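You operate a simulated robot arm through the tools that you are given. There is no shell and no other tool. Be economical: measure what you need, move in short steps, check, and stop when the job is done.

You are at the controls of a simulated robot arm. One attempt, no reset.

## Task
Wash the two muddy pears in the basket in 30 L of water.
Fine: grey peg into the drain; barrel tap to the line; basket mid-tub, turn the tub handwheel; basket back on the drain rack, both pears clean; the cover stays. Set down upright: dip basket.

Only the result counts: the job must be done as asked and must still hold three seconds after the hand-in. Knocking over, shifting, dropping, spilling or breaking anything else fails it. Lids that push on must go on centred and level and be pressed home; caps that screw on are set level and turned clockwise until they are tight.

## Robot
A 6-joint arm with a two-finger parallel gripper on a trunk, on a base that drives. Base frame: it is fixed to the floor where the robot stands at the start and does not move with it; the origin is under the middle of the robot, x ahead of it, y to its left, z up; the surface under the hand at the start is at about z = 800. Units: mm, rad, N and s.
With the tool pointing down near the work surface it reaches from about 320 to 700 mm from the robot's upright axis, wherever it stands. Its first joint turns from -2.897 to 2.897 rad. Places, roughly: drain rack [500, 100, 800]; drain seat in the wash tub [400, -700, 600]; inside of the wash tub [500, -500, 600]; pear [-750, -1000, 1000]; pear (6x6x7 cm) [-300, 2000, 800]; pear (7x7x8 cm) [-500, 2100, 800]. Payload 4.1 kg.
The tool frame sits at the grasp point between the pads (the TCP): z along the fingers, y along the line on which they close. The tips reach 23 mm beyond it. The gripper opens to 94 mm. The fingers are 38 mm wide and 10 mm thick; the gripper's body (54 by 96 mm) begins 39 mm behind the TCP.
Orientation is that of the tool frame in the base frame, as a unit quaternion [w, x, y, z]. With the fingers straight down and closing along the base's y, the tool's x points along the base's -x, its y along +y and its z along -z.

## Interface
- The arm moves only by the tool arm_command. Its argument "series" is a list of rows, each a list of 3 entries, a list of its own where there are three numbers: the opening in per cent of the stroke, from 0 (shut) to 100 (fully open), then the shift along the base's x, y, z in mm, then the turn, a rotation vector about the base's x, y, z in rad. In form: [[fingers, [tx, ty, tz], [rx, ry, rz]], ...]. A call has 1 to 10 rows; each row shifts and turns the commanded pose from where the row before left it. Each row takes 0.2 s and may step no farther than 50 mm and 0.15 rad from the row before; otherwise, or with a gripper value out of range, the whole call is refused. A pose out of reach is approached as far as the arm can. The call stops where the force on the tool passes 50 N (or 10 N more than at its start, if that is more) or the arm is blocked; 0.2 s more then pass. The fingers move at their own pace (about 45 mm/s each) and stop on an object; they squeeze with about 45 N. The grip force told is the motor's: it shows also when the fingers shut on nothing. Time passes only in rows, and 0.2 s behind the last, so rows that do not move let the fingers close. The reply holds the time, the measured pose of the TCP, the force on the tool along the base axes, the opening and the grip force, in the units named above and with some noise, with the torque about the TCP (base axes, N m) and any sound that the robot's microphone picked up.
- Cameras (640 x 400 px; columns grow to the right, rows downward): "scene" is now at [4.8, 130.6, 1554.5]; the picture's right is [-0.53, -0.85, 0.00], its down [-0.65, 0.40, -0.65] and it looks along [0.55, -0.34, -0.76] (base axes); focal length 270 px, centre (320, 200). "wrist" rides on the gripper at [86, 16, -75] in the tool frame; the picture's right is [-0.18, 0.98, 0.00], its down [-0.58, -0.11, -0.81] and it looks along [-0.79, -0.15, 0.59] (tool axes); focal length 243 px, centre (320, 200).
- snapshot(camera): a new picture of that camera. No time passes.
- lift_body(by): slides the trunk up (or, below 0, down) by that many mm; the arm and the scene camera ride with it, the base frame stays. It gives what a move gives, with no picture.
- roll_base(legs): drives the robot by 1 to 6 legs, each [ahead, turn to the left] in mm and rad, along the robot's own axes; the way and the turn of a leg run together, so that a leg with both is an arc; at most 1500 mm and 3.142 rad a leg. The arm and the cameras ride along, it lands a little off, and it stops where it bumps. It gives what a move gives.
- turn_head(pan, tilt): turns the head with the scene camera to pan (to the left, within 2.705 rad either way) and tilt (down, from -0.506 to 1.204), counted from straight ahead of the robot. It gives what a move gives.
- pixel_to_xyz(camera, pixels): for up to 12 pixels [column, row] of the newest picture of that camera ("zoom" is the newest enlarged one), the place [x, y, z] in the base frame of the surface seen there, good to about 3 mm. No time passes.
- zoom(camera, box): a new picture of the part [left, top, right, bottom] of that camera's present view, enlarged. No time passes.
- finish_job(): hands the job in; it is judged then, once.

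Go step by step. Measure first, check grasps and placings, and put right what went wrong. The budget is 80 turns and 68 pictures, counting those below and the enlarged ones. Unless the task says otherwise, let go and move clear before handing in, and close with one line.

The tools are called after "Call:" as a command line: name --argument value ..., lists and objects as JSON in quotes. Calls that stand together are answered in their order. arm_command: Moves the arm, as the interface text tells. Its arguments: {"type":"object","properties":{"series":{"type":"array","items":{"type":"array"}}},"required":["series"]} The other tools are called the same way: lift_body (by) slides the trunk up or down; roll_base (legs) drives the base; turn_head (pan, tilt) turns the head that bears the scene camera; snapshot (camera) takes a picture; pixel_to_xyz (camera, pixels) gives the place of the surface under pixels of a picture; zoom (camera, box) takes an enlarged picture of a part of a camera's view; finish_job () hands the job in.

At the start:

```text
t: 0.0
tcp_pos: [424.2, -70.6, 1220.0]
tool_rot: [0.0, 0.001, 1.0, 0.0]
ft_force: [0.1, 0.0, -0.2]
ft_torque: [-0.02, -0.02, -0.02]
opening: 94.0
finger_force: 0.1
trunk travel left (down, up): [-525.0, 65.0]
robot x, y, heading: [0.5, 1.1, -0.001]
head pan, tilt: [-0.559, 0.867]
```

scene: 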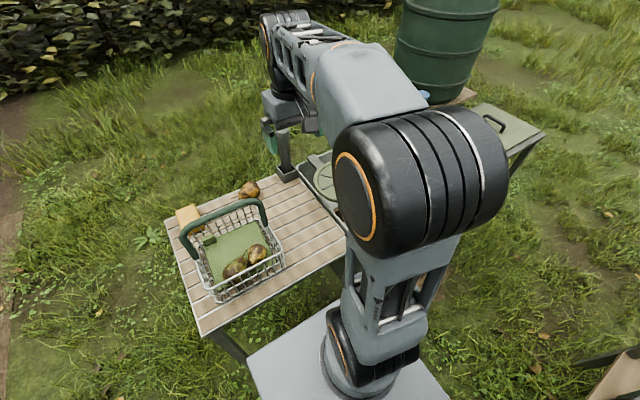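
wrist: 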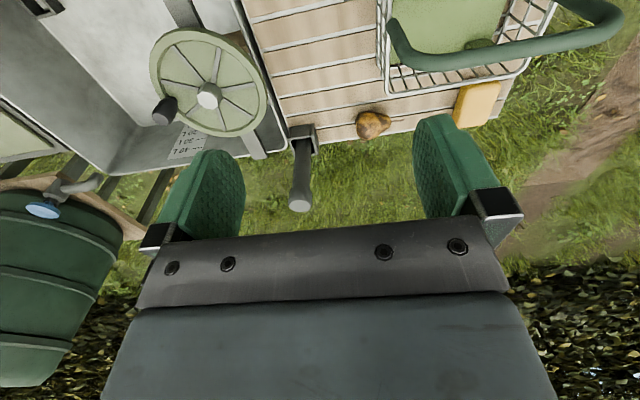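

The scene picture shows the basket with two muddy pears at about (235,255) and the arm hiding the tub. I'll turn the head to see more.

Call:
turn_head --pan -0.9 --tilt 0.75

Call:
snapshot --camera "scene"

Call:
zoom --camera "wrist" --box '[0, 0, 320, 200]'

```text
t: 0.8
tcp_pos: [423.6, -70.9, 1220.5]
tool_rot: [0.0, 0.001, 1.0, 0.0]
ft_force: [-0.8, -0.3, -0.5]
ft_torque: [-0.03, 0.02, -0.01]
opening: 94.0
finger_force: 0.1
trunk travel left (down, up): [-525.0, 65.0]
robot x, y, heading: [2.0, 0.9, 0.003]
head pan, tilt: [-0.901, 0.75]
```

```text
65 pictures are left
```

scene: 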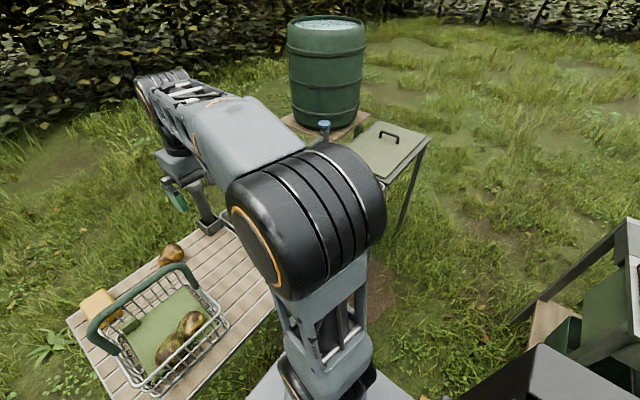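

```text
2.00 times, centred on (160, 100) of wrist
```

zoom: 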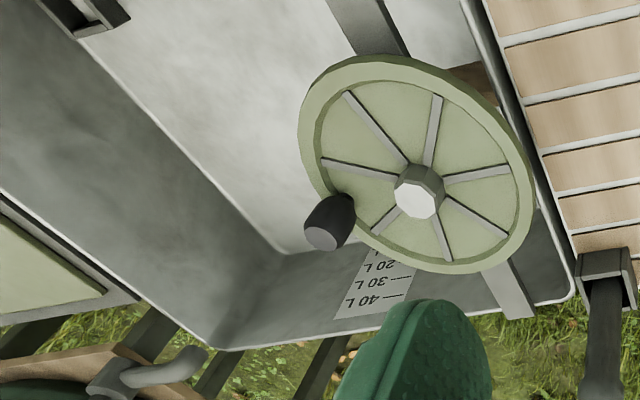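

The arm hides the tub from the scene camera. I'll swing it left over the rack, well above everything, to look at the tub.

Call:
arm_command --series '[[100, [-20, 45, 0], [0, 0, 0.1]], [100, [-20, 45, 0], [0, 0, 0.1]], [100, [-20, 45, 0], [0, 0, 0.1]], [100, [-20, 45, 0], [0, 0, 0.1]], [100, [-20, 45, 0], [0, 0, 0.1]], [100, [-20, 45, 0], [0, 0, 0.1]], [100, [-20, 45, 0], [0, 0, 0.1]], [100, [-20, 45, 0], [0, 0, 0.1]], [100, [-20, 45, 0], [0, 0, 0.1]], [100, [-20, 45, 0], [0, 0, 0.1]]]'

Call:
snapshot --camera "scene"

Call:
snapshot --camera "wrist"

```text
t: 3.0
tcp_pos: [223.7, 380.5, 1219.6]
tool_rot: [0.0, -0.481, 0.877, 0.0]
ft_force: [0.9, 1.0, -0.8]
ft_torque: [-0.01, -0.02, -0.01]
opening: 93.9
finger_force: 0.1
trunk travel left (down, up): [-525.0, 65.0]
robot x, y, heading: [0.2, 3.3, -0.004]
head pan, tilt: [-0.901, 0.75]
```

```text
63 pictures are left
```

scene: 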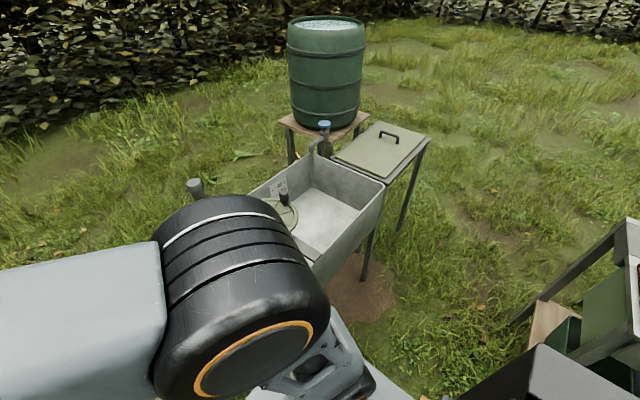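

```text
62 pictures are left
```

wrist: 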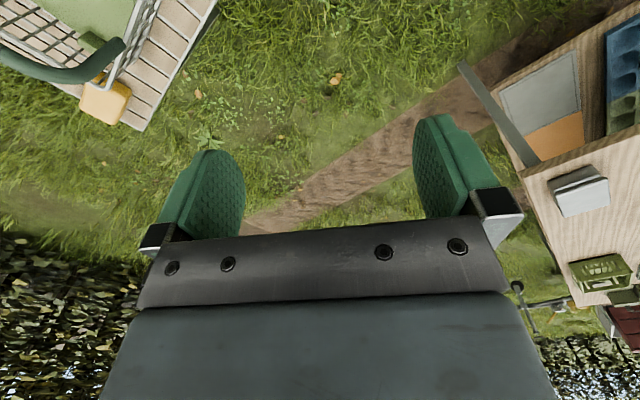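

The tub is now partly visible at (320,215). I'll zoom there and measure key points.

Call:
zoom --camera "scene" --box '[180, 110, 440, 272]'

Call:
pixel_to_xyz --camera "scene" --pixels '[[324, 125], [326, 147], [388, 136], [320, 205], [196, 186], [285, 196], [250, 193], [320, 155], [384, 184], [365, 160]]'

```text
2.46 times, centred on (310, 191) of scene
```

zoom: 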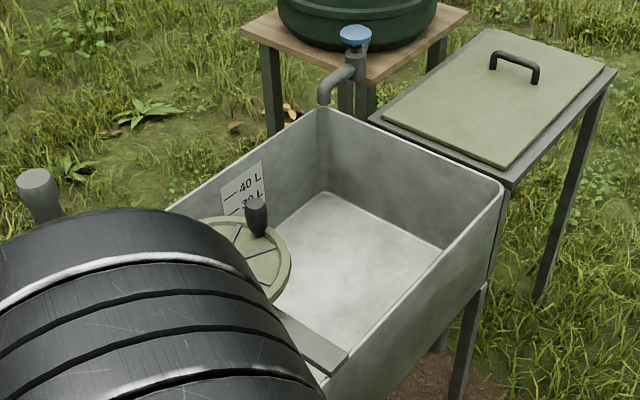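

```text
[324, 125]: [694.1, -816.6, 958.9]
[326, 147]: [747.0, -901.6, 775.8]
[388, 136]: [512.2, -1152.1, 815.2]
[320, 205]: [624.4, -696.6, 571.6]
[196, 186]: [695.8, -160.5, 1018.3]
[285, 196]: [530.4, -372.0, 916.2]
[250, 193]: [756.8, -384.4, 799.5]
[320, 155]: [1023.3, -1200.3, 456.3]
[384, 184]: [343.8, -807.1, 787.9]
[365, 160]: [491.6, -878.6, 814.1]
```

I need to find the peg. I'll pan the head to look right/back and left.

Call:
turn_head --pan -1.9 --tilt 0.7

Call:
snapshot --camera "scene"

Call:
turn_head --pan 1.7 --tilt 0.5

Call:
snapshot --camera "scene"

Call:
turn_head --pan 0.0 --tilt 0.8

Call:
snapshot --camera "scene"

```text
t: 4.3
tcp_pos: [224.1, 379.0, 1219.9]
tool_rot: [-0.001, -0.479, 0.878, 0.0]
ft_force: [0.9, 0.3, -0.3]
ft_torque: [0.03, 0.0, 0.0]
opening: 94.3
finger_force: 0.1
trunk travel left (down, up): [-525.0, 65.0]
robot x, y, heading: [2.3, 3.6, 0.002]
head pan, tilt: [-1.901, 0.7]
```

```text
60 pictures are left
```

scene: 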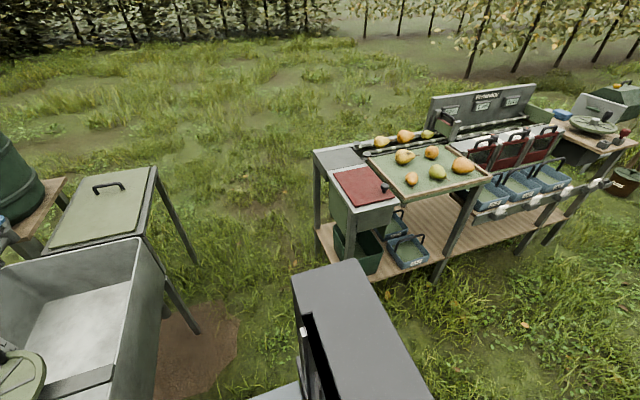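

```text
t: 7.3
tcp_pos: [224.7, 379.1, 1220.3]
tool_rot: [0.0, -0.479, 0.878, 0.0]
ft_force: [-0.2, 0.4, 0.5]
ft_torque: [0.02, -0.03, -0.01]
opening: 94.0
finger_force: 0.2
trunk travel left (down, up): [-525.0, 65.0]
robot x, y, heading: [-2.8, 4.9, -0.0]
head pan, tilt: [1.7, 0.499]
```

```text
59 pictures are left
```

scene: 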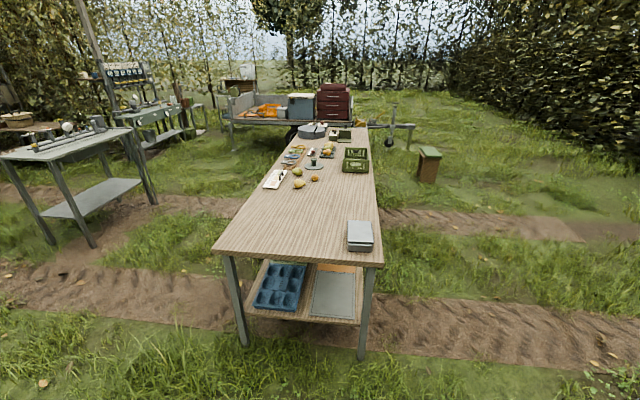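

```text
t: 9.0
tcp_pos: [223.5, 379.8, 1221.5]
tool_rot: [0.0, -0.48, 0.877, 0.0]
ft_force: [-0.4, -0.1, 0.8]
ft_torque: [0.03, -0.02, 0.0]
opening: 94.0
finger_force: 0.0
trunk travel left (down, up): [-525.0, 65.0]
robot x, y, heading: [-0.8, 2.9, 0.004]
head pan, tilt: [0.0, 0.799]
```

```text
58 pictures are left
```

scene: 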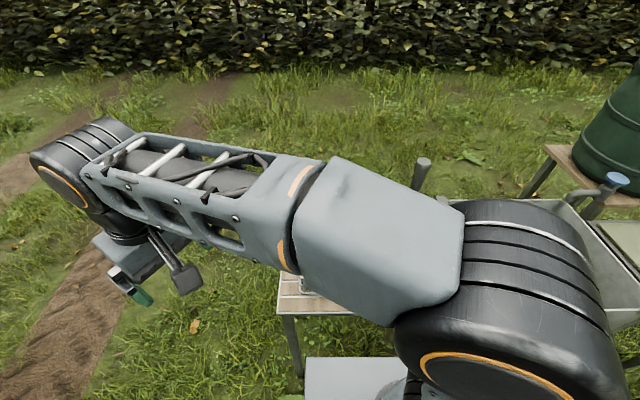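

The post near (695,-160,1018) may be the peg. I'll bring the wrist camera back over the tub/rack boundary to inspect it.

Call:
arm_command --series '[[100, [20, -45, 0], [0, 0, -0.1]], [100, [20, -45, 0], [0, 0, -0.1]], [100, [20, -45, 0], [0, 0, -0.1]], [100, [20, -45, 0], [0, 0, -0.1]], [100, [20, -45, 0], [0, 0, -0.1]], [100, [20, -45, 0], [0, 0, -0.1]], [100, [20, -45, 0], [0, 0, -0.1]], [100, [20, -45, 0], [0, 0, -0.1]], [100, [20, -45, 0], [0, 0, -0.1]], [100, [20, -45, 0], [0, 0, -0.1]]]'

Call:
arm_command --series '[[100, [-40, -30, 0], [0, 0, 0]], [100, [-30, -30, 0], [0, 0, 0]], [100, [0, -40, 0], [0, 0, 0]], [100, [0, -40, 0], [0, 0, 0]]]'

Call:
snapshot --camera "wrist"

```text
t: 11.2
tcp_pos: [423.4, -71.2, 1220.0]
tool_rot: [0.0, 0.0, 1.0, 0.0]
ft_force: [-0.5, -1.0, 0.5]
ft_torque: [-0.02, 0.03, -0.02]
opening: 93.9
finger_force: 0.0
trunk travel left (down, up): [-525.0, 65.0]
robot x, y, heading: [-1.8, 0.2, 0.004]
head pan, tilt: [0.0, 0.799]
```

```text
t: 12.2
tcp_pos: [354.1, -212.5, 1219.5]
tool_rot: [0.0, 0.0, 1.0, 0.001]
ft_force: [0.1, -0.8, -0.3]
ft_torque: [0.04, -0.02, 0.02]
opening: 94.2
finger_force: 0.0
trunk travel left (down, up): [-525.0, 65.0]
robot x, y, heading: [3.2, 2.0, -0.002]
head pan, tilt: [0.0, 0.799]
```

```text
57 pictures are left
```

wrist: 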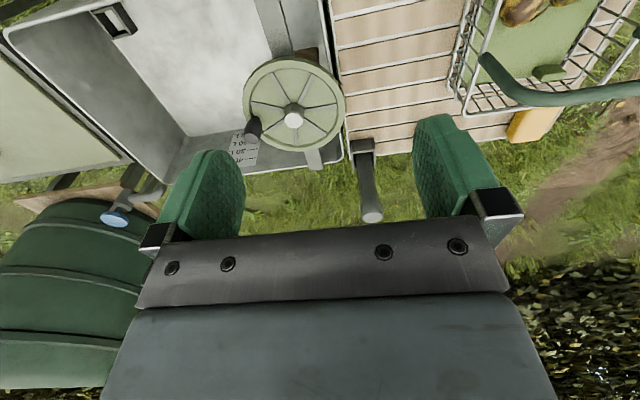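

The square drain shows at (118,20), and the post at (365,180) with a square foot looks like the peg. I'll zoom into both and measure.

Call:
zoom --camera "wrist" --box '[320, 110, 420, 230]'

Call:
zoom --camera "wrist" --box '[0, 0, 320, 200]'

Call:
pixel_to_xyz --camera "wrist" --pixels '[[373, 217], [362, 146], [118, 20], [100, 12], [130, 32], [293, 117], [253, 130], [114, 217], [355, 150], [370, 152], [160, 60], [340, 160]]'

```text
3.33 times, centred on (370, 170) of wrist
```

zoom: 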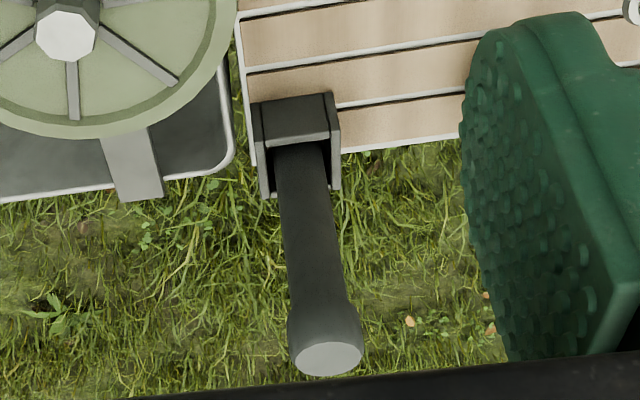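

```text
2.00 times, centred on (160, 100) of wrist
```

zoom: 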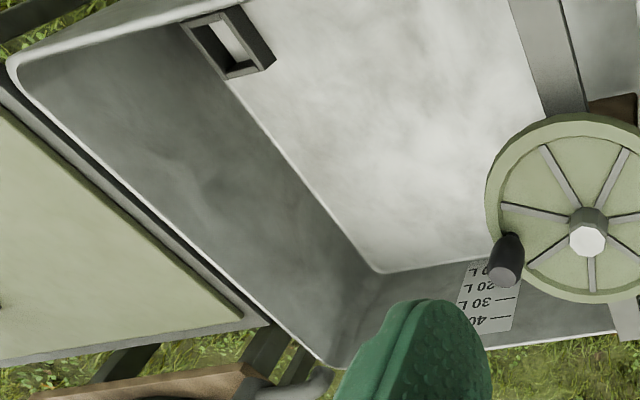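

```text
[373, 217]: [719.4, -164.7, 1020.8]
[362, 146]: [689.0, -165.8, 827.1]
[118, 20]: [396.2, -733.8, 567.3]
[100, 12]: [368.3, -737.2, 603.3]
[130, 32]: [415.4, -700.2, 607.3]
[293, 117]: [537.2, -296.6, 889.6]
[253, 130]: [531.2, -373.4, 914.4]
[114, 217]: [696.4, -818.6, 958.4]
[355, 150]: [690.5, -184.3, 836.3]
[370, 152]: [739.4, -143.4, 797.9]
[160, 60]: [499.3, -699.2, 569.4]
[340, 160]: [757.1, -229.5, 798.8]
```

The post sits in a U-bracket at the rack corner; I need to learn whether it's a loose peg. I'll look with the scene camera.

Call:
turn_head --pan 0.0 --tilt 0.9

Call:
snapshot --camera "scene"

```text
t: 12.9
tcp_pos: [353.7, -211.3, 1221.1]
tool_rot: [0.0, 0.0, 1.0, 0.001]
ft_force: [0.0, -0.4, 0.3]
ft_torque: [0.0, 0.01, -0.05]
opening: 94.1
finger_force: 0.0
trunk travel left (down, up): [-525.0, 65.0]
robot x, y, heading: [1.1, 6.4, -0.006]
head pan, tilt: [0.0, 0.901]
```

```text
54 pictures are left
```

scene: 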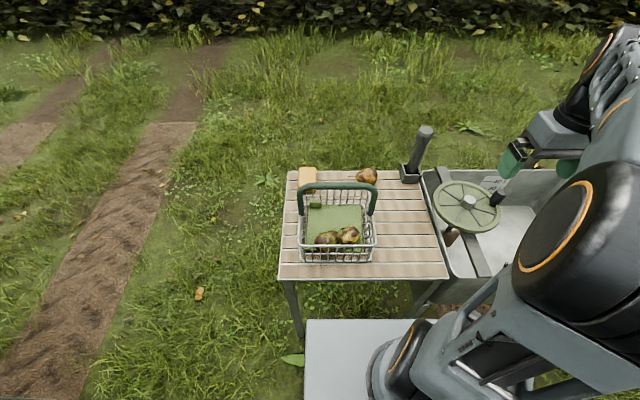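

Call:
zoom --camera "scene" --box '[350, 115, 510, 215]'

Call:
zoom --camera "scene" --box '[270, 150, 462, 290]'

Call:
pixel_to_xyz --camera "zoom" --pixels '[[85, 225], [125, 110], [225, 115], [340, 130], [345, 220], [105, 370], [345, 365], [150, 185], [325, 85], [180, 300], [260, 280], [345, 340]]'

```text
4.00 times, centred on (430, 165) of scene
```

zoom: 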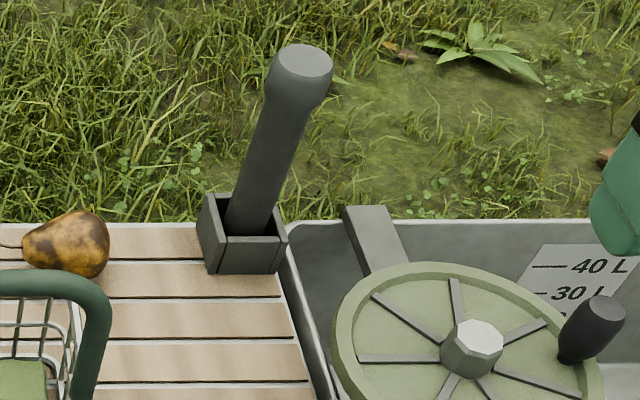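

```text
2.86 times, centred on (366, 220) of scene
```

zoom: 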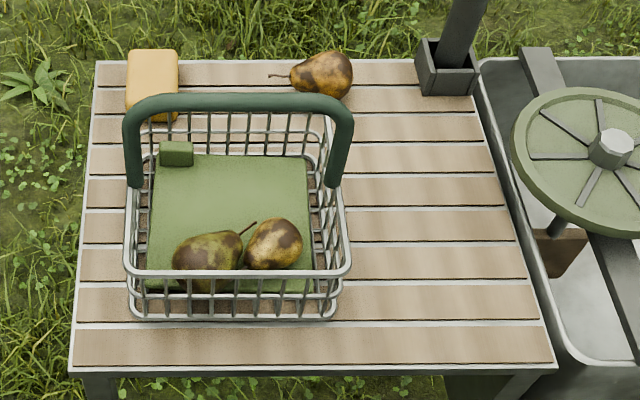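

```text
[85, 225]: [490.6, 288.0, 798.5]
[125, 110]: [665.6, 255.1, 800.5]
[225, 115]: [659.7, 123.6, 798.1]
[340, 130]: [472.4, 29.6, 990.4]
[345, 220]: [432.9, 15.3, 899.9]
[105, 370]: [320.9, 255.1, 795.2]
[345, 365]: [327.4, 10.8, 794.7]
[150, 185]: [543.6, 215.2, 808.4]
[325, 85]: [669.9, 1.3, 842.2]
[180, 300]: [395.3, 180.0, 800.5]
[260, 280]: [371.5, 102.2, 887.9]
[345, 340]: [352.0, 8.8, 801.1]
```

The peg stands loose in a square cup on the rack's far right corner. I'll measure the peg, cup, basket handle and robot plate.

Call:
pixel_to_xyz --camera "scene" --pixels '[[425, 130], [421, 145], [415, 160], [411, 172], [401, 167], [421, 175], [404, 176], [417, 165], [306, 322], [380, 325], [418, 131], [432, 131]]'

Call:
pixel_to_xyz --camera "zoom" --pixels '[[240, 100], [135, 130], [345, 130], [180, 98], [300, 100], [240, 110], [125, 265], [345, 268], [332, 150], [170, 145], [60, 380], [550, 365]]'

```text
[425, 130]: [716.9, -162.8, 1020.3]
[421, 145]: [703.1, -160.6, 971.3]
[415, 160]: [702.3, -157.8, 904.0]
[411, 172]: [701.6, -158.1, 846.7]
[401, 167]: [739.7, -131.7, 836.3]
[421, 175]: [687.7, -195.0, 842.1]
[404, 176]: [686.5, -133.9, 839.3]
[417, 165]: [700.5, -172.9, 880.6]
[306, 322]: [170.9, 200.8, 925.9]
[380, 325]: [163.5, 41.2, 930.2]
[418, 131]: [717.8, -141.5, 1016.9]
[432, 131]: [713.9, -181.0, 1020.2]
```

```text
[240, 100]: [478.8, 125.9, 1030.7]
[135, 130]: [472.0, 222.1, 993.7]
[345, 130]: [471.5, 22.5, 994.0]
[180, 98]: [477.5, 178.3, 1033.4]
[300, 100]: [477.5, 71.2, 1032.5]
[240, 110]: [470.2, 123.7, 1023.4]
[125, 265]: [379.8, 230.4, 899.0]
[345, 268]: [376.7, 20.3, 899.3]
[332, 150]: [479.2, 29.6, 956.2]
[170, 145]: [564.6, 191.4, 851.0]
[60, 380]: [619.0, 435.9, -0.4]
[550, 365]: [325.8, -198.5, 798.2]
```

The peg axis is at about (717,-162), knob 40 mm wide, top z 1020; the robot's plate front is at x≈171 and the table edge at 325. I'll drive ahead 110 mm to bring the peg into reach.

Call:
roll_base --legs '[[110, 0]]'

Call:
arm_command --series '[[100, [40, 10, 0], [0, 0, 0]], [100, [40, 10, 0], [0, 0, 0]], [100, [40, 10, 0], [0, 0, 0]], [100, [40, 10, 0], [0, 0, 0]], [100, [40, 10, 0], [0, 0, 0]], [100, [40, 0, 0], [0, 0, 0]]]'

Call:
snapshot --camera "wrist"

```text
t: 14.1
tcp_pos: [448.3, -211.3, 1219.7]
tool_rot: [0.0, 0.001, 1.0, 0.0]
ft_force: [0.4, 0.5, -0.2]
ft_torque: [-0.02, 0.03, -0.01]
opening: 93.9
finger_force: 0.0
trunk travel left (down, up): [-525.0, 65.0]
robot x, y, heading: [92.6, 11.9, -0.1]
head pan, tilt: [0.0, 0.901]
```

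```text
t: 15.5
tcp_pos: [690.4, -161.7, 1220.6]
tool_rot: [-0.002, 0.0, 1.0, 0.0]
ft_force: [-0.1, -0.3, 0.1]
ft_torque: [0.0, 0.02, 0.0]
opening: 93.8
finger_force: 0.0
trunk travel left (down, up): [-525.0, 65.0]
robot x, y, heading: [94.4, 16.0, -0.095]
head pan, tilt: [0.0, 0.901]
```

```text
51 pictures are left
```

wrist: 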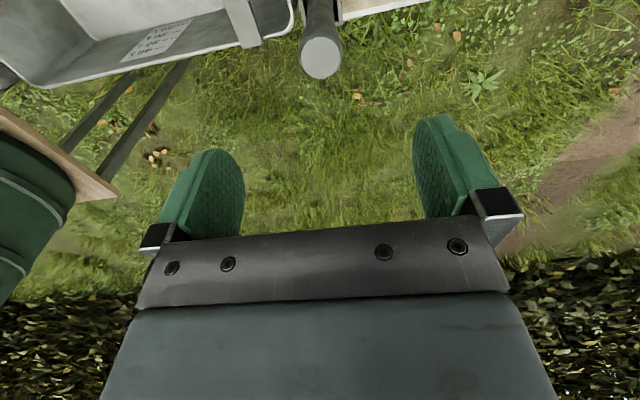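

The peg top shows at (320,58). I'll measure it before descending.

Call:
pixel_to_xyz --camera "wrist" --pixels '[[320, 58], [304, 58], [338, 56], [320, 75], [320, 42], [320, 25]]'

```text
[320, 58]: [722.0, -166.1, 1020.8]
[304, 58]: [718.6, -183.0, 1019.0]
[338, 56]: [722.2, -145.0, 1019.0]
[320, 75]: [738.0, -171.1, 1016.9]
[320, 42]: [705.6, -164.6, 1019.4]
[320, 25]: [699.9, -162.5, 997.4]
```

Peg top centre is (720,-165,1020). Aligning and descending to z≈998.

Call:
arm_command --series '[[100, [30, -3, 0], [0, 0, 0]], [100, [0, 0, -45], [0, 0, 0]], [100, [0, 0, -45], [0, 0, 0]], [100, [0, 0, -45], [0, 0, 0]], [100, [0, 0, -45], [0, 0, 0]], [100, [0, 0, -42], [0, 0, 0]]]'

Call:
snapshot --camera "wrist"

```text
t: 16.9
tcp_pos: [708.6, -161.2, 992.7]
tool_rot: [0.0, 0.001, 1.0, -0.001]
ft_force: [-0.1, -0.4, -0.1]
ft_torque: [-0.02, -0.02, -0.03]
opening: 93.8
finger_force: 0.1
out of reach, approached as far as the arm can: row 1
trunk travel left (down, up): [-525.0, 65.0]
robot x, y, heading: [93.9, 17.8, -0.101]
head pan, tilt: [0.0, 0.901]
```

```text
50 pictures are left
```

wrist: 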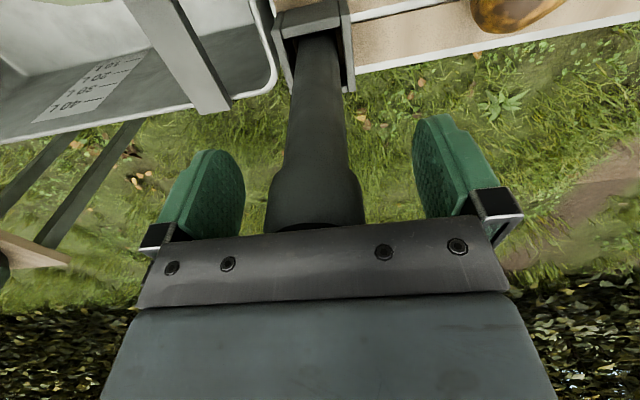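

The knob is between the pads, but x is ~10 mm short. Shift and close.

Call:
arm_command --series '[[100, [11, -3, 0], [0, 0, 0]], [30, [0, 0, 0], [0, 0, 0]], [0, [0, 0, 0], [0, 0, 0]], [0, [0, 0, 0], [0, 0, 0]], [0, [0, 0, 0], [0, 0, 0]], [0, [0, 0, 0], [0, 0, 0]]]'

Call:
arm_command --series '[[0, [0, 0, 15], [0, 0, 0]], [0, [0, 0, 15], [0, 0, 0]], [0, [0, 0, 20], [0, 0, 0]]]'

Call:
snapshot --camera "scene"

```text
t: 18.3
tcp_pos: [718.7, -165.2, 993.4]
tool_rot: [0.0, 0.001, 1.0, 0.0]
ft_force: [-0.3, -1.1, -0.6]
ft_torque: [-0.18, 0.02, 0.01]
opening: 47.6
finger_force: 45.5
trunk travel left (down, up): [-525.0, 65.0]
robot x, y, heading: [94.2, 12.2, -0.098]
head pan, tilt: [0.0, 0.901]
```

```text
t: 19.1
tcp_pos: [718.6, -164.1, 1043.7]
tool_rot: [-0.001, 0.001, 1.0, 0.0]
ft_force: [-1.1, 0.2, -3.1]
ft_torque: [-0.04, 0.04, 0.02]
opening: 47.4
finger_force: 45.0
trunk travel left (down, up): [-525.0, 65.0]
robot x, y, heading: [95.4, 14.5, -0.093]
head pan, tilt: [0.0, 0.901]
```

```text
49 pictures are left
```

scene: 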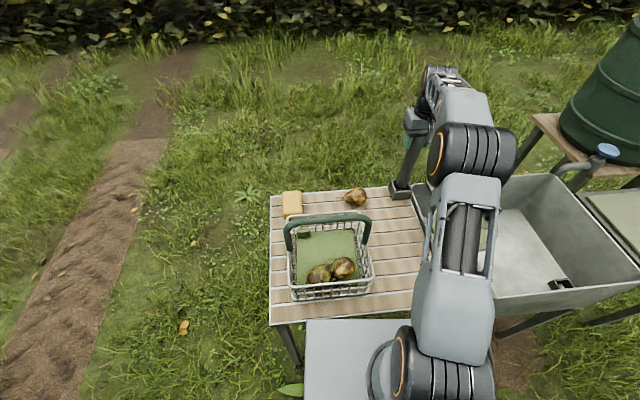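

The peg is gripped and lifted (about 3 N). Lifting higher and retracting straight back at y≈-164.

Call:
arm_command --series '[[0, [0, 0, 40], [0, 0, 0]], [0, [0, 0, 40], [0, 0, 0]], [0, [-40, 0, 25], [0, 0, 0]], [0, [-40, 0, 20], [0, 0, 0]], [0, [-40, 0, 20], [0, 0, 0]], [0, [-50, 0, 0], [0, 0, 0]], [0, [-50, 0, 0], [0, 0, 0]]]'

Call:
snapshot --camera "wrist"

Call:
snapshot --camera "scene"

```text
t: 20.7
tcp_pos: [497.8, -164.5, 1188.0]
tool_rot: [0.0, 0.0, 1.0, 0.0]
ft_force: [0.1, 1.4, -3.8]
ft_torque: [0.01, 0.03, -0.03]
opening: 47.3
finger_force: 44.9
trunk travel left (down, up): [-525.0, 65.0]
robot x, y, heading: [95.0, 13.5, -0.106]
head pan, tilt: [0.0, 0.901]
```

```text
48 pictures are left
```

wrist: 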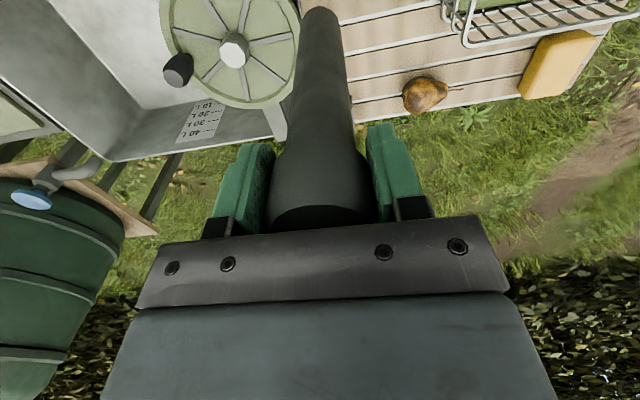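

```text
47 pictures are left
```

scene: 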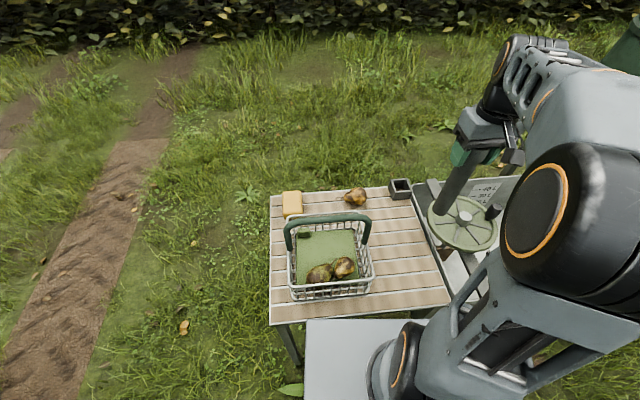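

The cup is empty and the peg hangs straight in the grip. I'll back off, turn right, drive about 600 mm along the tub and turn back.

Call:
roll_base --legs '[[-90, 0], [0, -1.47], [600, 0], [0, 1.571]]'

Call:
turn_head --pan 0.0 --tilt 0.95

Call:
snapshot --camera "scene"

Call:
snapshot --camera "wrist"

```text
t: 32.2
tcp_pos: [433.2, -707.6, 1187.1]
tool_rot: [0.0, -0.055, 0.998, 0.0]
ft_force: [-0.9, 0.5, -3.1]
ft_torque: [-0.01, 0.02, -0.01]
opening: 47.3
finger_force: 45.0
trunk travel left (down, up): [-525.0, 65.0]
robot x, y, heading: [10.2, -575.7, 0.013]
head pan, tilt: [0.0, 0.901]
```

```text
t: 32.8
tcp_pos: [434.5, -706.5, 1187.4]
tool_rot: [0.001, -0.055, 0.998, 0.0]
ft_force: [0.8, 0.5, -3.1]
ft_torque: [-0.05, 0.0, 0.0]
opening: 47.6
finger_force: 44.9
trunk travel left (down, up): [-525.0, 65.0]
robot x, y, heading: [12.9, -576.9, 0.012]
head pan, tilt: [0.0, 0.949]
```

```text
46 pictures are left
```

scene: 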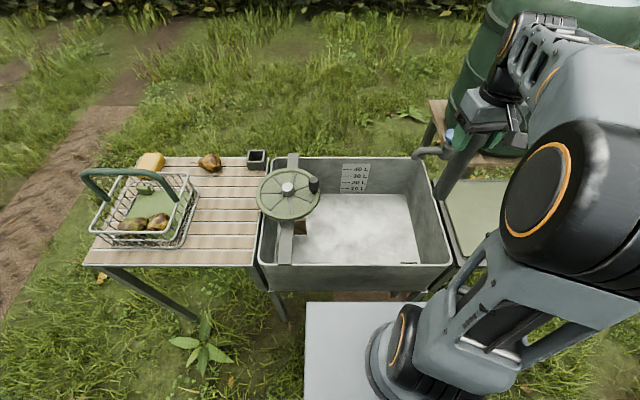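

```text
45 pictures are left
```

wrist: 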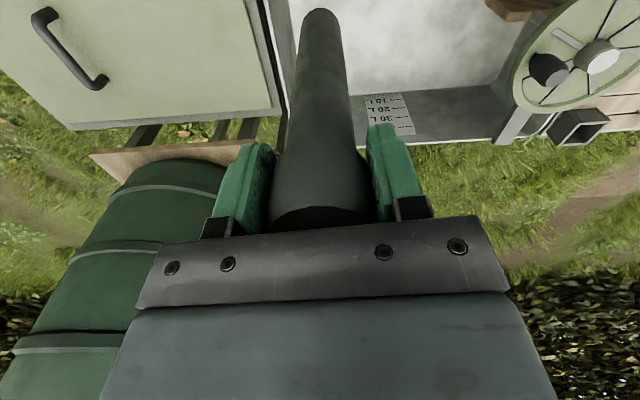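

I need an accurate drain position. I'll back off a bit, draw the arm in and to the left so the wrist camera sees the drain past the peg.

Call:
roll_base --legs '[[-90, 0]]'

Call:
arm_command --series '[[0, [-25, 40, 0], [0, 0, -0.1]], [0, [-25, 40, 0], [0, 0, 0]], [0, [-25, 40, 0], [0, 0, 0]], [0, [0, 30, 0], [0, 0, 0]]]'

Call:
zoom --camera "wrist" --box '[60, 0, 380, 200]'

```text
t: 33.9
tcp_pos: [342.3, -708.3, 1187.4]
tool_rot: [0.0, -0.054, 0.999, 0.0]
ft_force: [-0.7, 0.3, -3.9]
ft_torque: [0.03, 0.01, 0.02]
opening: 47.3
finger_force: 44.8
trunk travel left (down, up): [-525.0, 65.0]
robot x, y, heading: [-77.6, -578.5, 0.009]
head pan, tilt: [0.0, 0.949]
```

```text
t: 34.9
tcp_pos: [268.2, -557.5, 1187.3]
tool_rot: [0.001, -0.005, 1.0, 0.0]
ft_force: [0.0, 0.7, -3.3]
ft_torque: [-0.01, 0.04, -0.02]
opening: 47.2
finger_force: 44.9
trunk travel left (down, up): [-525.0, 65.0]
robot x, y, heading: [-78.2, -574.2, 0.011]
head pan, tilt: [0.0, 0.949]
```

```text
2.00 times, centred on (220, 100) of wrist
```

zoom: 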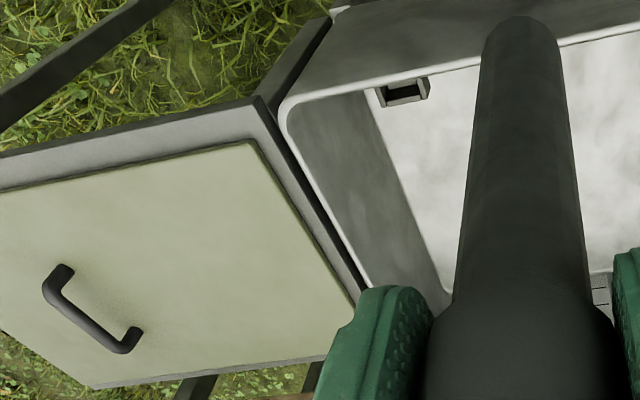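

The drain seat shows at (400,95) in the zoom. Zooming further and measuring its rim.

Call:
zoom --camera "wrist" --box '[236, 25, 300, 65]'

Call:
pixel_to_xyz --camera "zoom" --pixels '[[150, 160], [210, 200], [280, 190], [340, 180], [360, 140], [350, 80], [140, 130], [280, 130], [325, 140], [200, 160]]'

```text
10.00 times, centred on (268, 45) of wrist
```

zoom: 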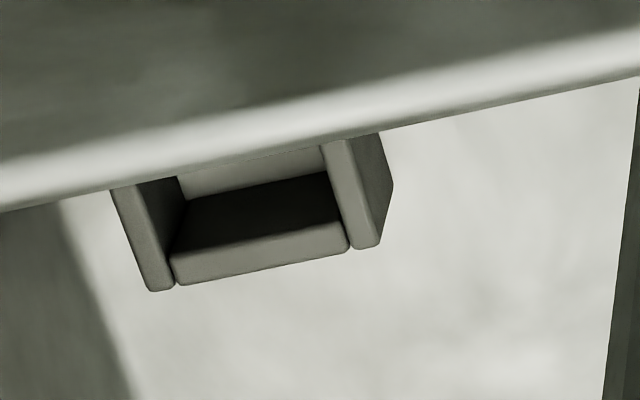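

```text
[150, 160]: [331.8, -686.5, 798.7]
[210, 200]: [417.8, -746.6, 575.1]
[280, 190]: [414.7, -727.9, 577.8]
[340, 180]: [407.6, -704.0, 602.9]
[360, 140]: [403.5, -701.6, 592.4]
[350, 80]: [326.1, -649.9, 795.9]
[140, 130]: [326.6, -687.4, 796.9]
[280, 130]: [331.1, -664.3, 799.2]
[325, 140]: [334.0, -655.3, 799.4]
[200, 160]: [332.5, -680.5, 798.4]
```

Call:
pixel_to_xyz --camera "zoom" --pixels '[[155, 285], [163, 280], [125, 200], [260, 255], [345, 240], [370, 240], [350, 160], [185, 270], [335, 245], [140, 240], [355, 200]]'

```text
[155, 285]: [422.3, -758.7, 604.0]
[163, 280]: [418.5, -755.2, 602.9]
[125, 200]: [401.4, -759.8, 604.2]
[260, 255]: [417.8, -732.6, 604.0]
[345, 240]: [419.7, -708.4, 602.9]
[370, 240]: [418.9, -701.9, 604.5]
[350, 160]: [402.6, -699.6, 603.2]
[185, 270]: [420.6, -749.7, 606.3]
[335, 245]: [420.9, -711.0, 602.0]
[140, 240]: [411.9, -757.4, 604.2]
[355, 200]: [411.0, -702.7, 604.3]
```

The seat rim is centred at about (395,-730), z 604, ~60 mm outside, aligned with the axes. Moving the peg above it and descending to just above the seat.

Call:
arm_command --series '[[0, [32, -43, 0], [0, 0, 0]], [0, [32, -43, 0], [0, 0, 0]], [0, [32, -43, 0], [0, 0, 0]], [0, [31, -43, 0], [0, 0, 0]], [0, [0, 0, -50], [0, 0, 0]], [0, [0, 0, -50], [0, 0, 0]], [0, [0, 0, -50], [0, 0, 0]], [0, [0, 0, -50], [0, 0, 0]], [0, [0, 0, -50], [0, 0, 0]], [0, [0, 0, -50], [0, 0, 0]]]'

Call:
arm_command --series '[[0, [0, 0, -50], [0, 0, 0]]]'

Call:
snapshot --camera "wrist"

Call:
snapshot --camera "scene"

```text
refused: row 1 steps farther than a row can; nothing moved
```

```text
t: 35.3
tcp_pos: [268.5, -558.1, 1137.0]
tool_rot: [0.0, -0.005, 1.0, 0.0]
ft_force: [0.3, 0.1, -3.1]
ft_torque: [0.0, 0.01, 0.0]
opening: 47.4
finger_force: 45.0
trunk travel left (down, up): [-525.0, 65.0]
robot x, y, heading: [-78.5, -575.3, 0.015]
head pan, tilt: [0.0, 0.949]
```

```text
42 pictures are left
```

wrist: 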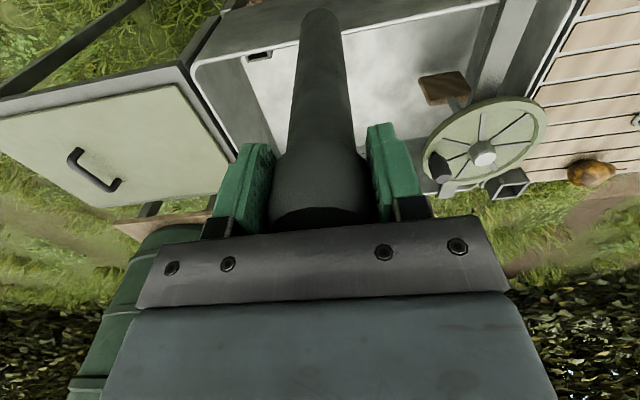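

```text
41 pictures are left
```

scene: 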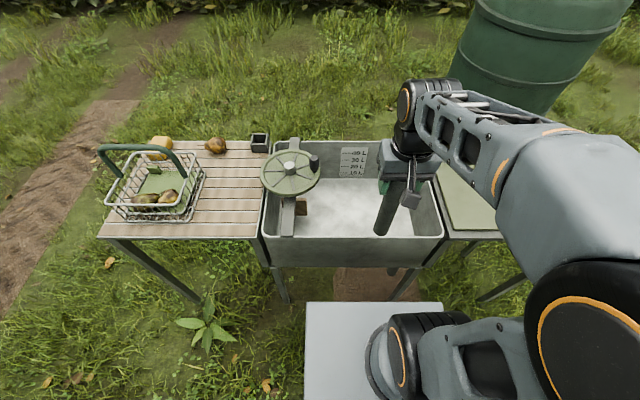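

The first move was refused for step size, so only a 50 mm descent happened; the peg is still clear of the rim. Moving in smaller steps.

Call:
arm_command --series '[[0, [25, -34, 0], [0, 0, 0]], [0, [25, -34, 0], [0, 0, 0]], [0, [25, -34, 0], [0, 0, 0]], [0, [26, -35, 0], [0, 0, 0]], [0, [26, -35, 0], [0, 0, 0]], [0, [0, 0, -50], [0, 0, 0]], [0, [0, 0, -50], [0, 0, 0]], [0, [0, 0, -50], [0, 0, 0]], [0, [0, 0, -50], [0, 0, 0]], [0, [0, 0, -50], [0, 0, 0]]]'

Call:
snapshot --camera "wrist"

Call:
snapshot --camera "scene"

```text
t: 37.5
tcp_pos: [396.6, -732.4, 886.1]
tool_rot: [0.001, -0.005, 1.0, 0.0]
ft_force: [0.0, 0.5, -2.5]
ft_torque: [-0.03, 0.03, -0.01]
opening: 47.6
finger_force: 44.7
trunk travel left (down, up): [-525.0, 65.0]
robot x, y, heading: [-78.6, -573.4, 0.016]
head pan, tilt: [0.0, 0.949]
```

```text
40 pictures are left
```

wrist: 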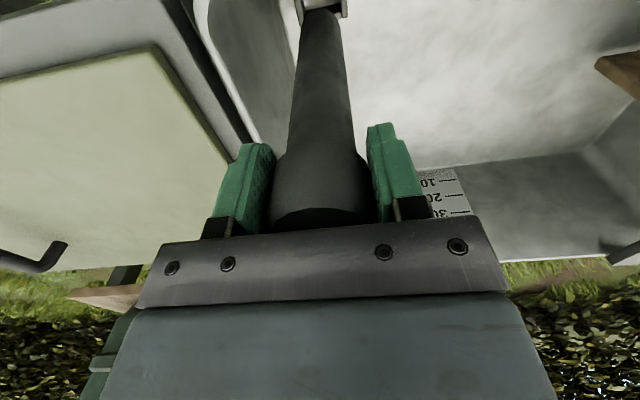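

```text
39 pictures are left
```

scene: 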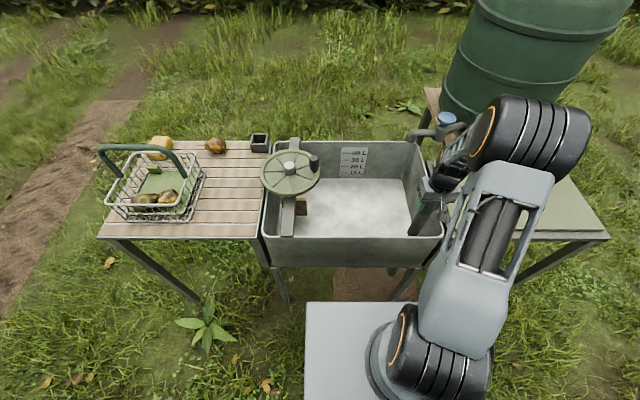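

The peg end is centred over the seat (columns 303–343 within 298–347). Descending in small steps.

Call:
arm_command --series '[[0, [-1, 1, -30], [0, 0, 0]], [0, [0, 0, -30], [0, 0, 0]], [0, [0, 0, -20], [0, 0, 0]], [0, [0, 0, -15], [0, 0, 0]], [0, [0, 0, -10], [0, 0, 0]], [0, [0, 0, -8], [0, 0, 0]], [0, [0, 0, -8], [0, 0, 0]], [0, [0, 0, -8], [0, 0, 0]]]'

Call:
snapshot --camera "wrist"

```text
t: 38.8
tcp_pos: [397.4, -730.3, 785.8]
tool_rot: [0.005, -0.005, 1.0, -0.002]
ft_force: [-8.9, 3.1, 29.8]
ft_torque: [0.52, 0.92, 0.03]
opening: 47.2
finger_force: 44.9
trunk travel left (down, up): [-525.0, 65.0]
robot x, y, heading: [-75.4, -576.5, 0.01]
head pan, tilt: [0.0, 0.949]
stopped in row 6: the force on the tool passed its limit at 105 N (the readings are from after the stop); the commanded pose is now the measured one
```

```text
38 pictures are left
```

wrist: 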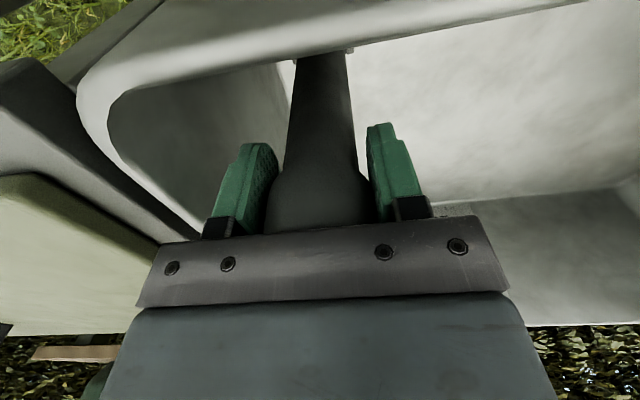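

Contact at z 786 is about 27 mm too high, with torque suggesting the peg's far (+x) edge sits on the rim. I'll lift a little and zoom on the seat.

Call:
arm_command --series '[[0, [0, 0, 30], [0, 0, 0]], [0, [0, 0, 30], [0, 0, 0]]]'

Call:
zoom --camera "wrist" --box '[272, 0, 368, 60]'

Call:
pixel_to_xyz --camera "zoom" --pixels '[[330, 150], [330, 200], [210, 200], [450, 200], [250, 250], [420, 250]]'

```text
t: 39.4
tcp_pos: [398.4, -729.1, 841.8]
tool_rot: [0.004, -0.005, 1.0, -0.002]
ft_force: [-0.2, 0.3, -3.1]
ft_torque: [0.0, -0.03, 0.03]
opening: 47.3
finger_force: 45.0
trunk travel left (down, up): [-525.0, 65.0]
robot x, y, heading: [-78.4, -575.9, 0.011]
head pan, tilt: [0.0, 0.949]
```

```text
6.67 times, centred on (320, 30) of wrist
```

zoom: 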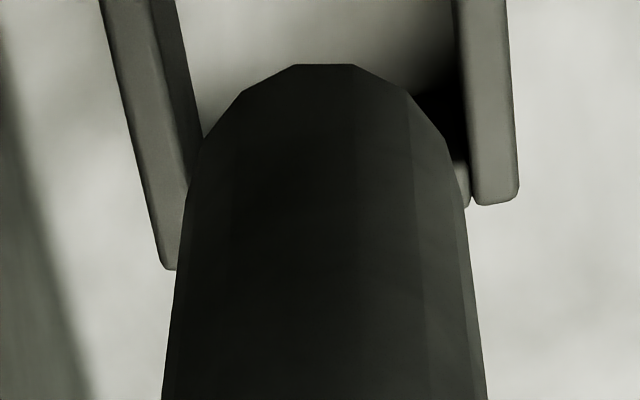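

```text
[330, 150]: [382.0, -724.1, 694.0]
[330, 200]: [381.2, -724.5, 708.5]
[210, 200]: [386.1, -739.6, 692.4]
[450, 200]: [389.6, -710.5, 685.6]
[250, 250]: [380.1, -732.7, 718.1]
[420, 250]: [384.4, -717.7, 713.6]
```

The peg's lower end is at about (398,-725) while the seat's inner centre seems nearer (393,-730). Measuring the rim walls precisely.

Call:
pixel_to_xyz --camera "zoom" --pixels '[[110, 10], [168, 20], [135, 130], [168, 262], [460, 10], [500, 10], [495, 198], [463, 198], [330, 75], [205, 150], [440, 140], [205, 120]]'

```text
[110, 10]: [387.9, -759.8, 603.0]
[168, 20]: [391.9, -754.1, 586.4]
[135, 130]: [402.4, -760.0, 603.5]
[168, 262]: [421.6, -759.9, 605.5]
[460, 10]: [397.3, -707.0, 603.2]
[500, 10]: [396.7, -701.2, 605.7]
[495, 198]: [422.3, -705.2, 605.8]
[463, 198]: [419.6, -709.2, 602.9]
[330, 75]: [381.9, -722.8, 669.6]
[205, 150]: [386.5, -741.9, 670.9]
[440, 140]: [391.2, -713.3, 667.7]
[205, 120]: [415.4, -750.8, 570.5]
```

Seat inner centre ≈ (393.5,-730); peg end ≈ (398.5,-727). Correcting by (-5,-3) and descending gently.

Call:
arm_command --series '[[0, [-5, -3, -25], [0, 0, 0]], [0, [0, 0, -20], [0, 0, 0]], [0, [0, 0, -8], [0, 0, 0]], [0, [0, 0, -6], [0, 0, 0]], [0, [0, 0, -6], [0, 0, 0]], [0, [0, 0, -6], [0, 0, 0]], [0, [0, 0, -5], [0, 0, 0]]]'

```text
t: 41.0
tcp_pos: [391.9, -732.1, 765.6]
tool_rot: [0.004, -0.005, 1.0, -0.002]
ft_force: [0.2, 0.3, -2.4]
ft_torque: [-0.01, -0.04, 0.04]
opening: 47.2
finger_force: 44.8
trunk travel left (down, up): [-525.0, 65.0]
robot x, y, heading: [-75.1, -579.8, 0.016]
head pan, tilt: [0.0, 0.949]
```

Past the earlier contact height with no force, so the peg is in the seat. Continuing down until it bottoms.

Call:
arm_command --series '[[0, [0, 0, -4], [0, 0, 0]], [0, [0, 0, -4], [0, 0, 0]], [0, [0, 0, -4], [0, 0, 0]], [0, [0, 0, -4], [0, 0, 0]], [0, [0, 0, -4], [0, 0, 0]]]'

```text
t: 42.2
tcp_pos: [392.2, -733.5, 748.8]
tool_rot: [0.007, -0.005, 1.0, -0.003]
ft_force: [-4.6, 1.5, 42.0]
ft_torque: [0.97, 1.23, 0.11]
opening: 47.3
finger_force: 45.2
trunk travel left (down, up): [-525.0, 65.0]
robot x, y, heading: [-76.1, -578.7, 0.013]
head pan, tilt: [0.0, 0.949]
```

It has bottomed at z≈749 (42 N up). Relaxing, releasing, and rising straight up.

Call:
arm_command --series '[[0, [0, 0, 3], [0, 0, 0]], [75, [0, 0, 0], [0, 0, 0]], [75, [0, 0, 0], [0, 0, 0]], [75, [0, 0, 0], [0, 0, 0]], [75, [0, 0, 45], [0, 0, 0]], [75, [0, 0, 50], [0, 0, 0]], [75, [0, 0, 50], [0, 0, 0]], [75, [0, 0, 50], [0, 0, 0]], [75, [0, 0, 50], [0, 0, 0]]]'

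Call:
snapshot --camera "wrist"

Call:
snapshot --camera "scene"

```text
t: 44.2
tcp_pos: [392.7, -733.2, 995.9]
tool_rot: [0.004, -0.004, 1.0, -0.002]
ft_force: [0.3, 0.7, 0.2]
ft_torque: [-0.02, -0.01, 0.01]
opening: 70.4
finger_force: 0.1
trunk travel left (down, up): [-525.0, 65.0]
robot x, y, heading: [-78.3, -575.6, 0.009]
head pan, tilt: [0.0, 0.949]
```

```text
36 pictures are left
```

wrist: 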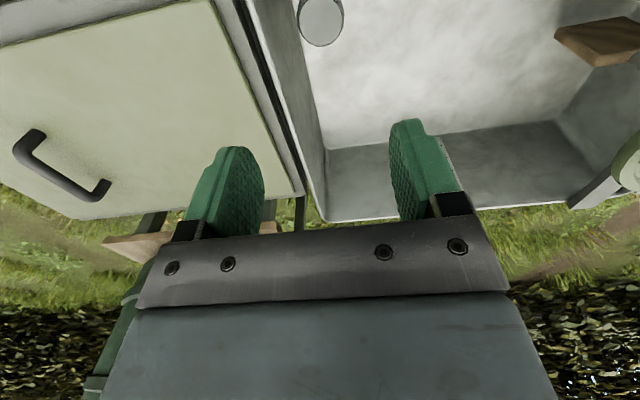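

```text
35 pictures are left
```

scene: 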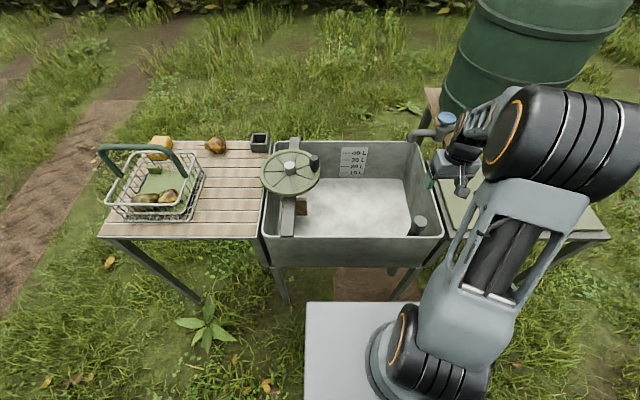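

The peg stands upright in the drain at (419,225). Next the tap: zooming on it.

Call:
zoom --camera "scene" --box '[396, 95, 476, 145]'

Call:
pixel_to_xyz --camera "zoom" --pixels '[[400, 170], [345, 180], [455, 195], [400, 150], [400, 200], [400, 245], [220, 305], [150, 330], [300, 310], [420, 270]]'

```text
8.00 times, centred on (436, 120) of scene
```

zoom: 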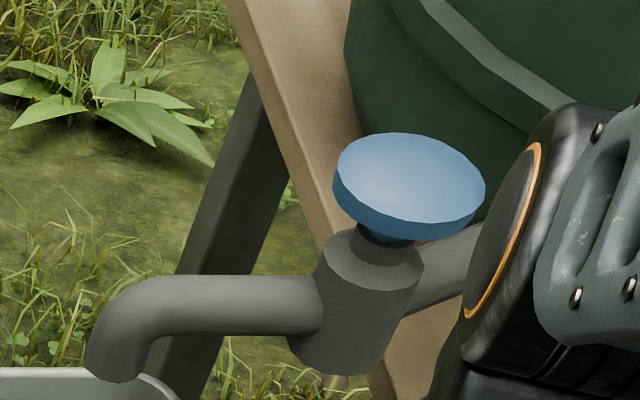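

```text
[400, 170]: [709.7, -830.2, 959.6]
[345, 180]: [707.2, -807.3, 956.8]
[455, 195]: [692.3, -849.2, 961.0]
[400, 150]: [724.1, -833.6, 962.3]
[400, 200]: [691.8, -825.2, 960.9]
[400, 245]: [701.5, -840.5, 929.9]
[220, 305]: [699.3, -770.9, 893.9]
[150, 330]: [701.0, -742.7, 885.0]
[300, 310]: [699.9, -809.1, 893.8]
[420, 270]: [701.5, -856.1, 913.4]
```

The tap's blue disc is centred near (705,-831), top z 960, about 60 mm wide. Checking elbow and barrel clearances before driving closer.

Call:
pixel_to_xyz --camera "scene" --pixels '[[605, 60], [530, 40], [480, 60], [500, 120], [600, 150], [620, 90], [340, 255], [430, 70]]'

```text
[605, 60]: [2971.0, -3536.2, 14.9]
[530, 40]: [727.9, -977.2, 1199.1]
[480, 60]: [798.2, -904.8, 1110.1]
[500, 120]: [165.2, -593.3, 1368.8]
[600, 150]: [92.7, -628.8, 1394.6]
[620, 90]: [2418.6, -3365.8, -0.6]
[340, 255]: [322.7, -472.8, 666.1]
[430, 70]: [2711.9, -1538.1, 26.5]
```

The barrel's near face is at y≈-977, clear of the tap. Driving ahead 185 mm.

Call:
roll_base --legs '[[185, 0]]'

Call:
arm_command --series '[[100, [0, 0, 40], [0, 0, 0]], [100, [0, -40, 20], [0, 0, 0]], [100, [20, -40, 0], [0, 0, 0]]]'

Call:
snapshot --camera "wrist"

```text
t: 45.8
tcp_pos: [562.2, -732.8, 994.9]
tool_rot: [0.003, -0.003, 1.0, -0.002]
ft_force: [-0.3, -0.1, -0.8]
ft_torque: [-0.01, 0.03, -0.01]
opening: 70.7
finger_force: 0.1
trunk travel left (down, up): [-525.0, 65.0]
robot x, y, heading: [89.7, -561.9, -0.075]
head pan, tilt: [0.0, 0.949]
```

```text
t: 46.6
tcp_pos: [583.1, -812.9, 1055.1]
tool_rot: [0.004, -0.002, 1.0, -0.002]
ft_force: [0.1, 0.5, 0.3]
ft_torque: [0.01, 0.02, -0.03]
opening: 93.7
finger_force: 0.0
trunk travel left (down, up): [-525.0, 65.0]
robot x, y, heading: [92.6, -567.2, -0.076]
head pan, tilt: [0.0, 0.949]
```

```text
33 pictures are left
```

wrist: 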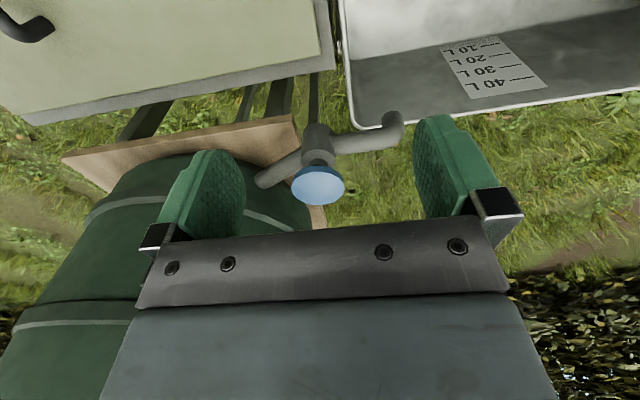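

Call:
pixel_to_xyz --camera "wrist" --pixels '[[318, 186], [293, 186], [343, 186], [318, 170], [318, 200], [318, 145], [280, 172], [385, 130]]'

```text
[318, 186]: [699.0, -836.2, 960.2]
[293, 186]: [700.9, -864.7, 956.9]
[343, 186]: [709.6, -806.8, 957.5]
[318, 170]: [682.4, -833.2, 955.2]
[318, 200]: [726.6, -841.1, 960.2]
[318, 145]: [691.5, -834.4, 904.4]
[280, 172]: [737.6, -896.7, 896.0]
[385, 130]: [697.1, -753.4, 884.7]
```

Disc centre ≈ (704,-834). Moving over it and descending to grip its rim.

Call:
arm_command --series '[[100, [40, -7, 0], [0, 0, 0]], [100, [40, -7, 0], [0, 0, 0]], [100, [41, -7, 0], [0, 0, 0]], [100, [0, 0, -45], [0, 0, 0]], [100, [0, 0, -30], [0, 0, 0]], [100, [0, 0, -16], [0, 0, 0]]]'

Call:
snapshot --camera "wrist"

```text
t: 48.0
tcp_pos: [704.7, -834.1, 963.9]
tool_rot: [0.005, -0.003, 1.0, -0.001]
ft_force: [-0.6, 0.1, -0.2]
ft_torque: [0.01, 0.01, 0.04]
opening: 93.8
finger_force: 0.1
trunk travel left (down, up): [-525.0, 65.0]
robot x, y, heading: [93.5, -564.2, -0.072]
head pan, tilt: [0.0, 0.949]
```

```text
32 pictures are left
```

wrist: 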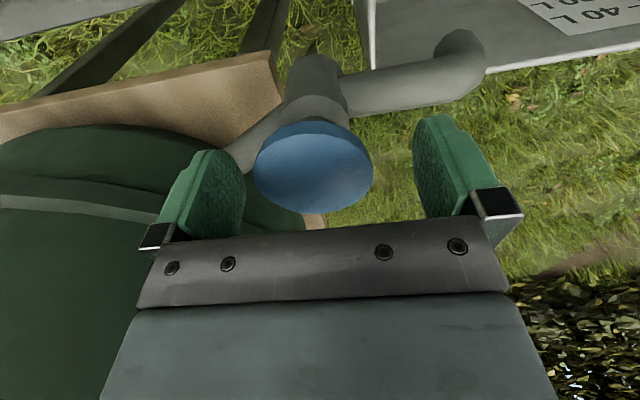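

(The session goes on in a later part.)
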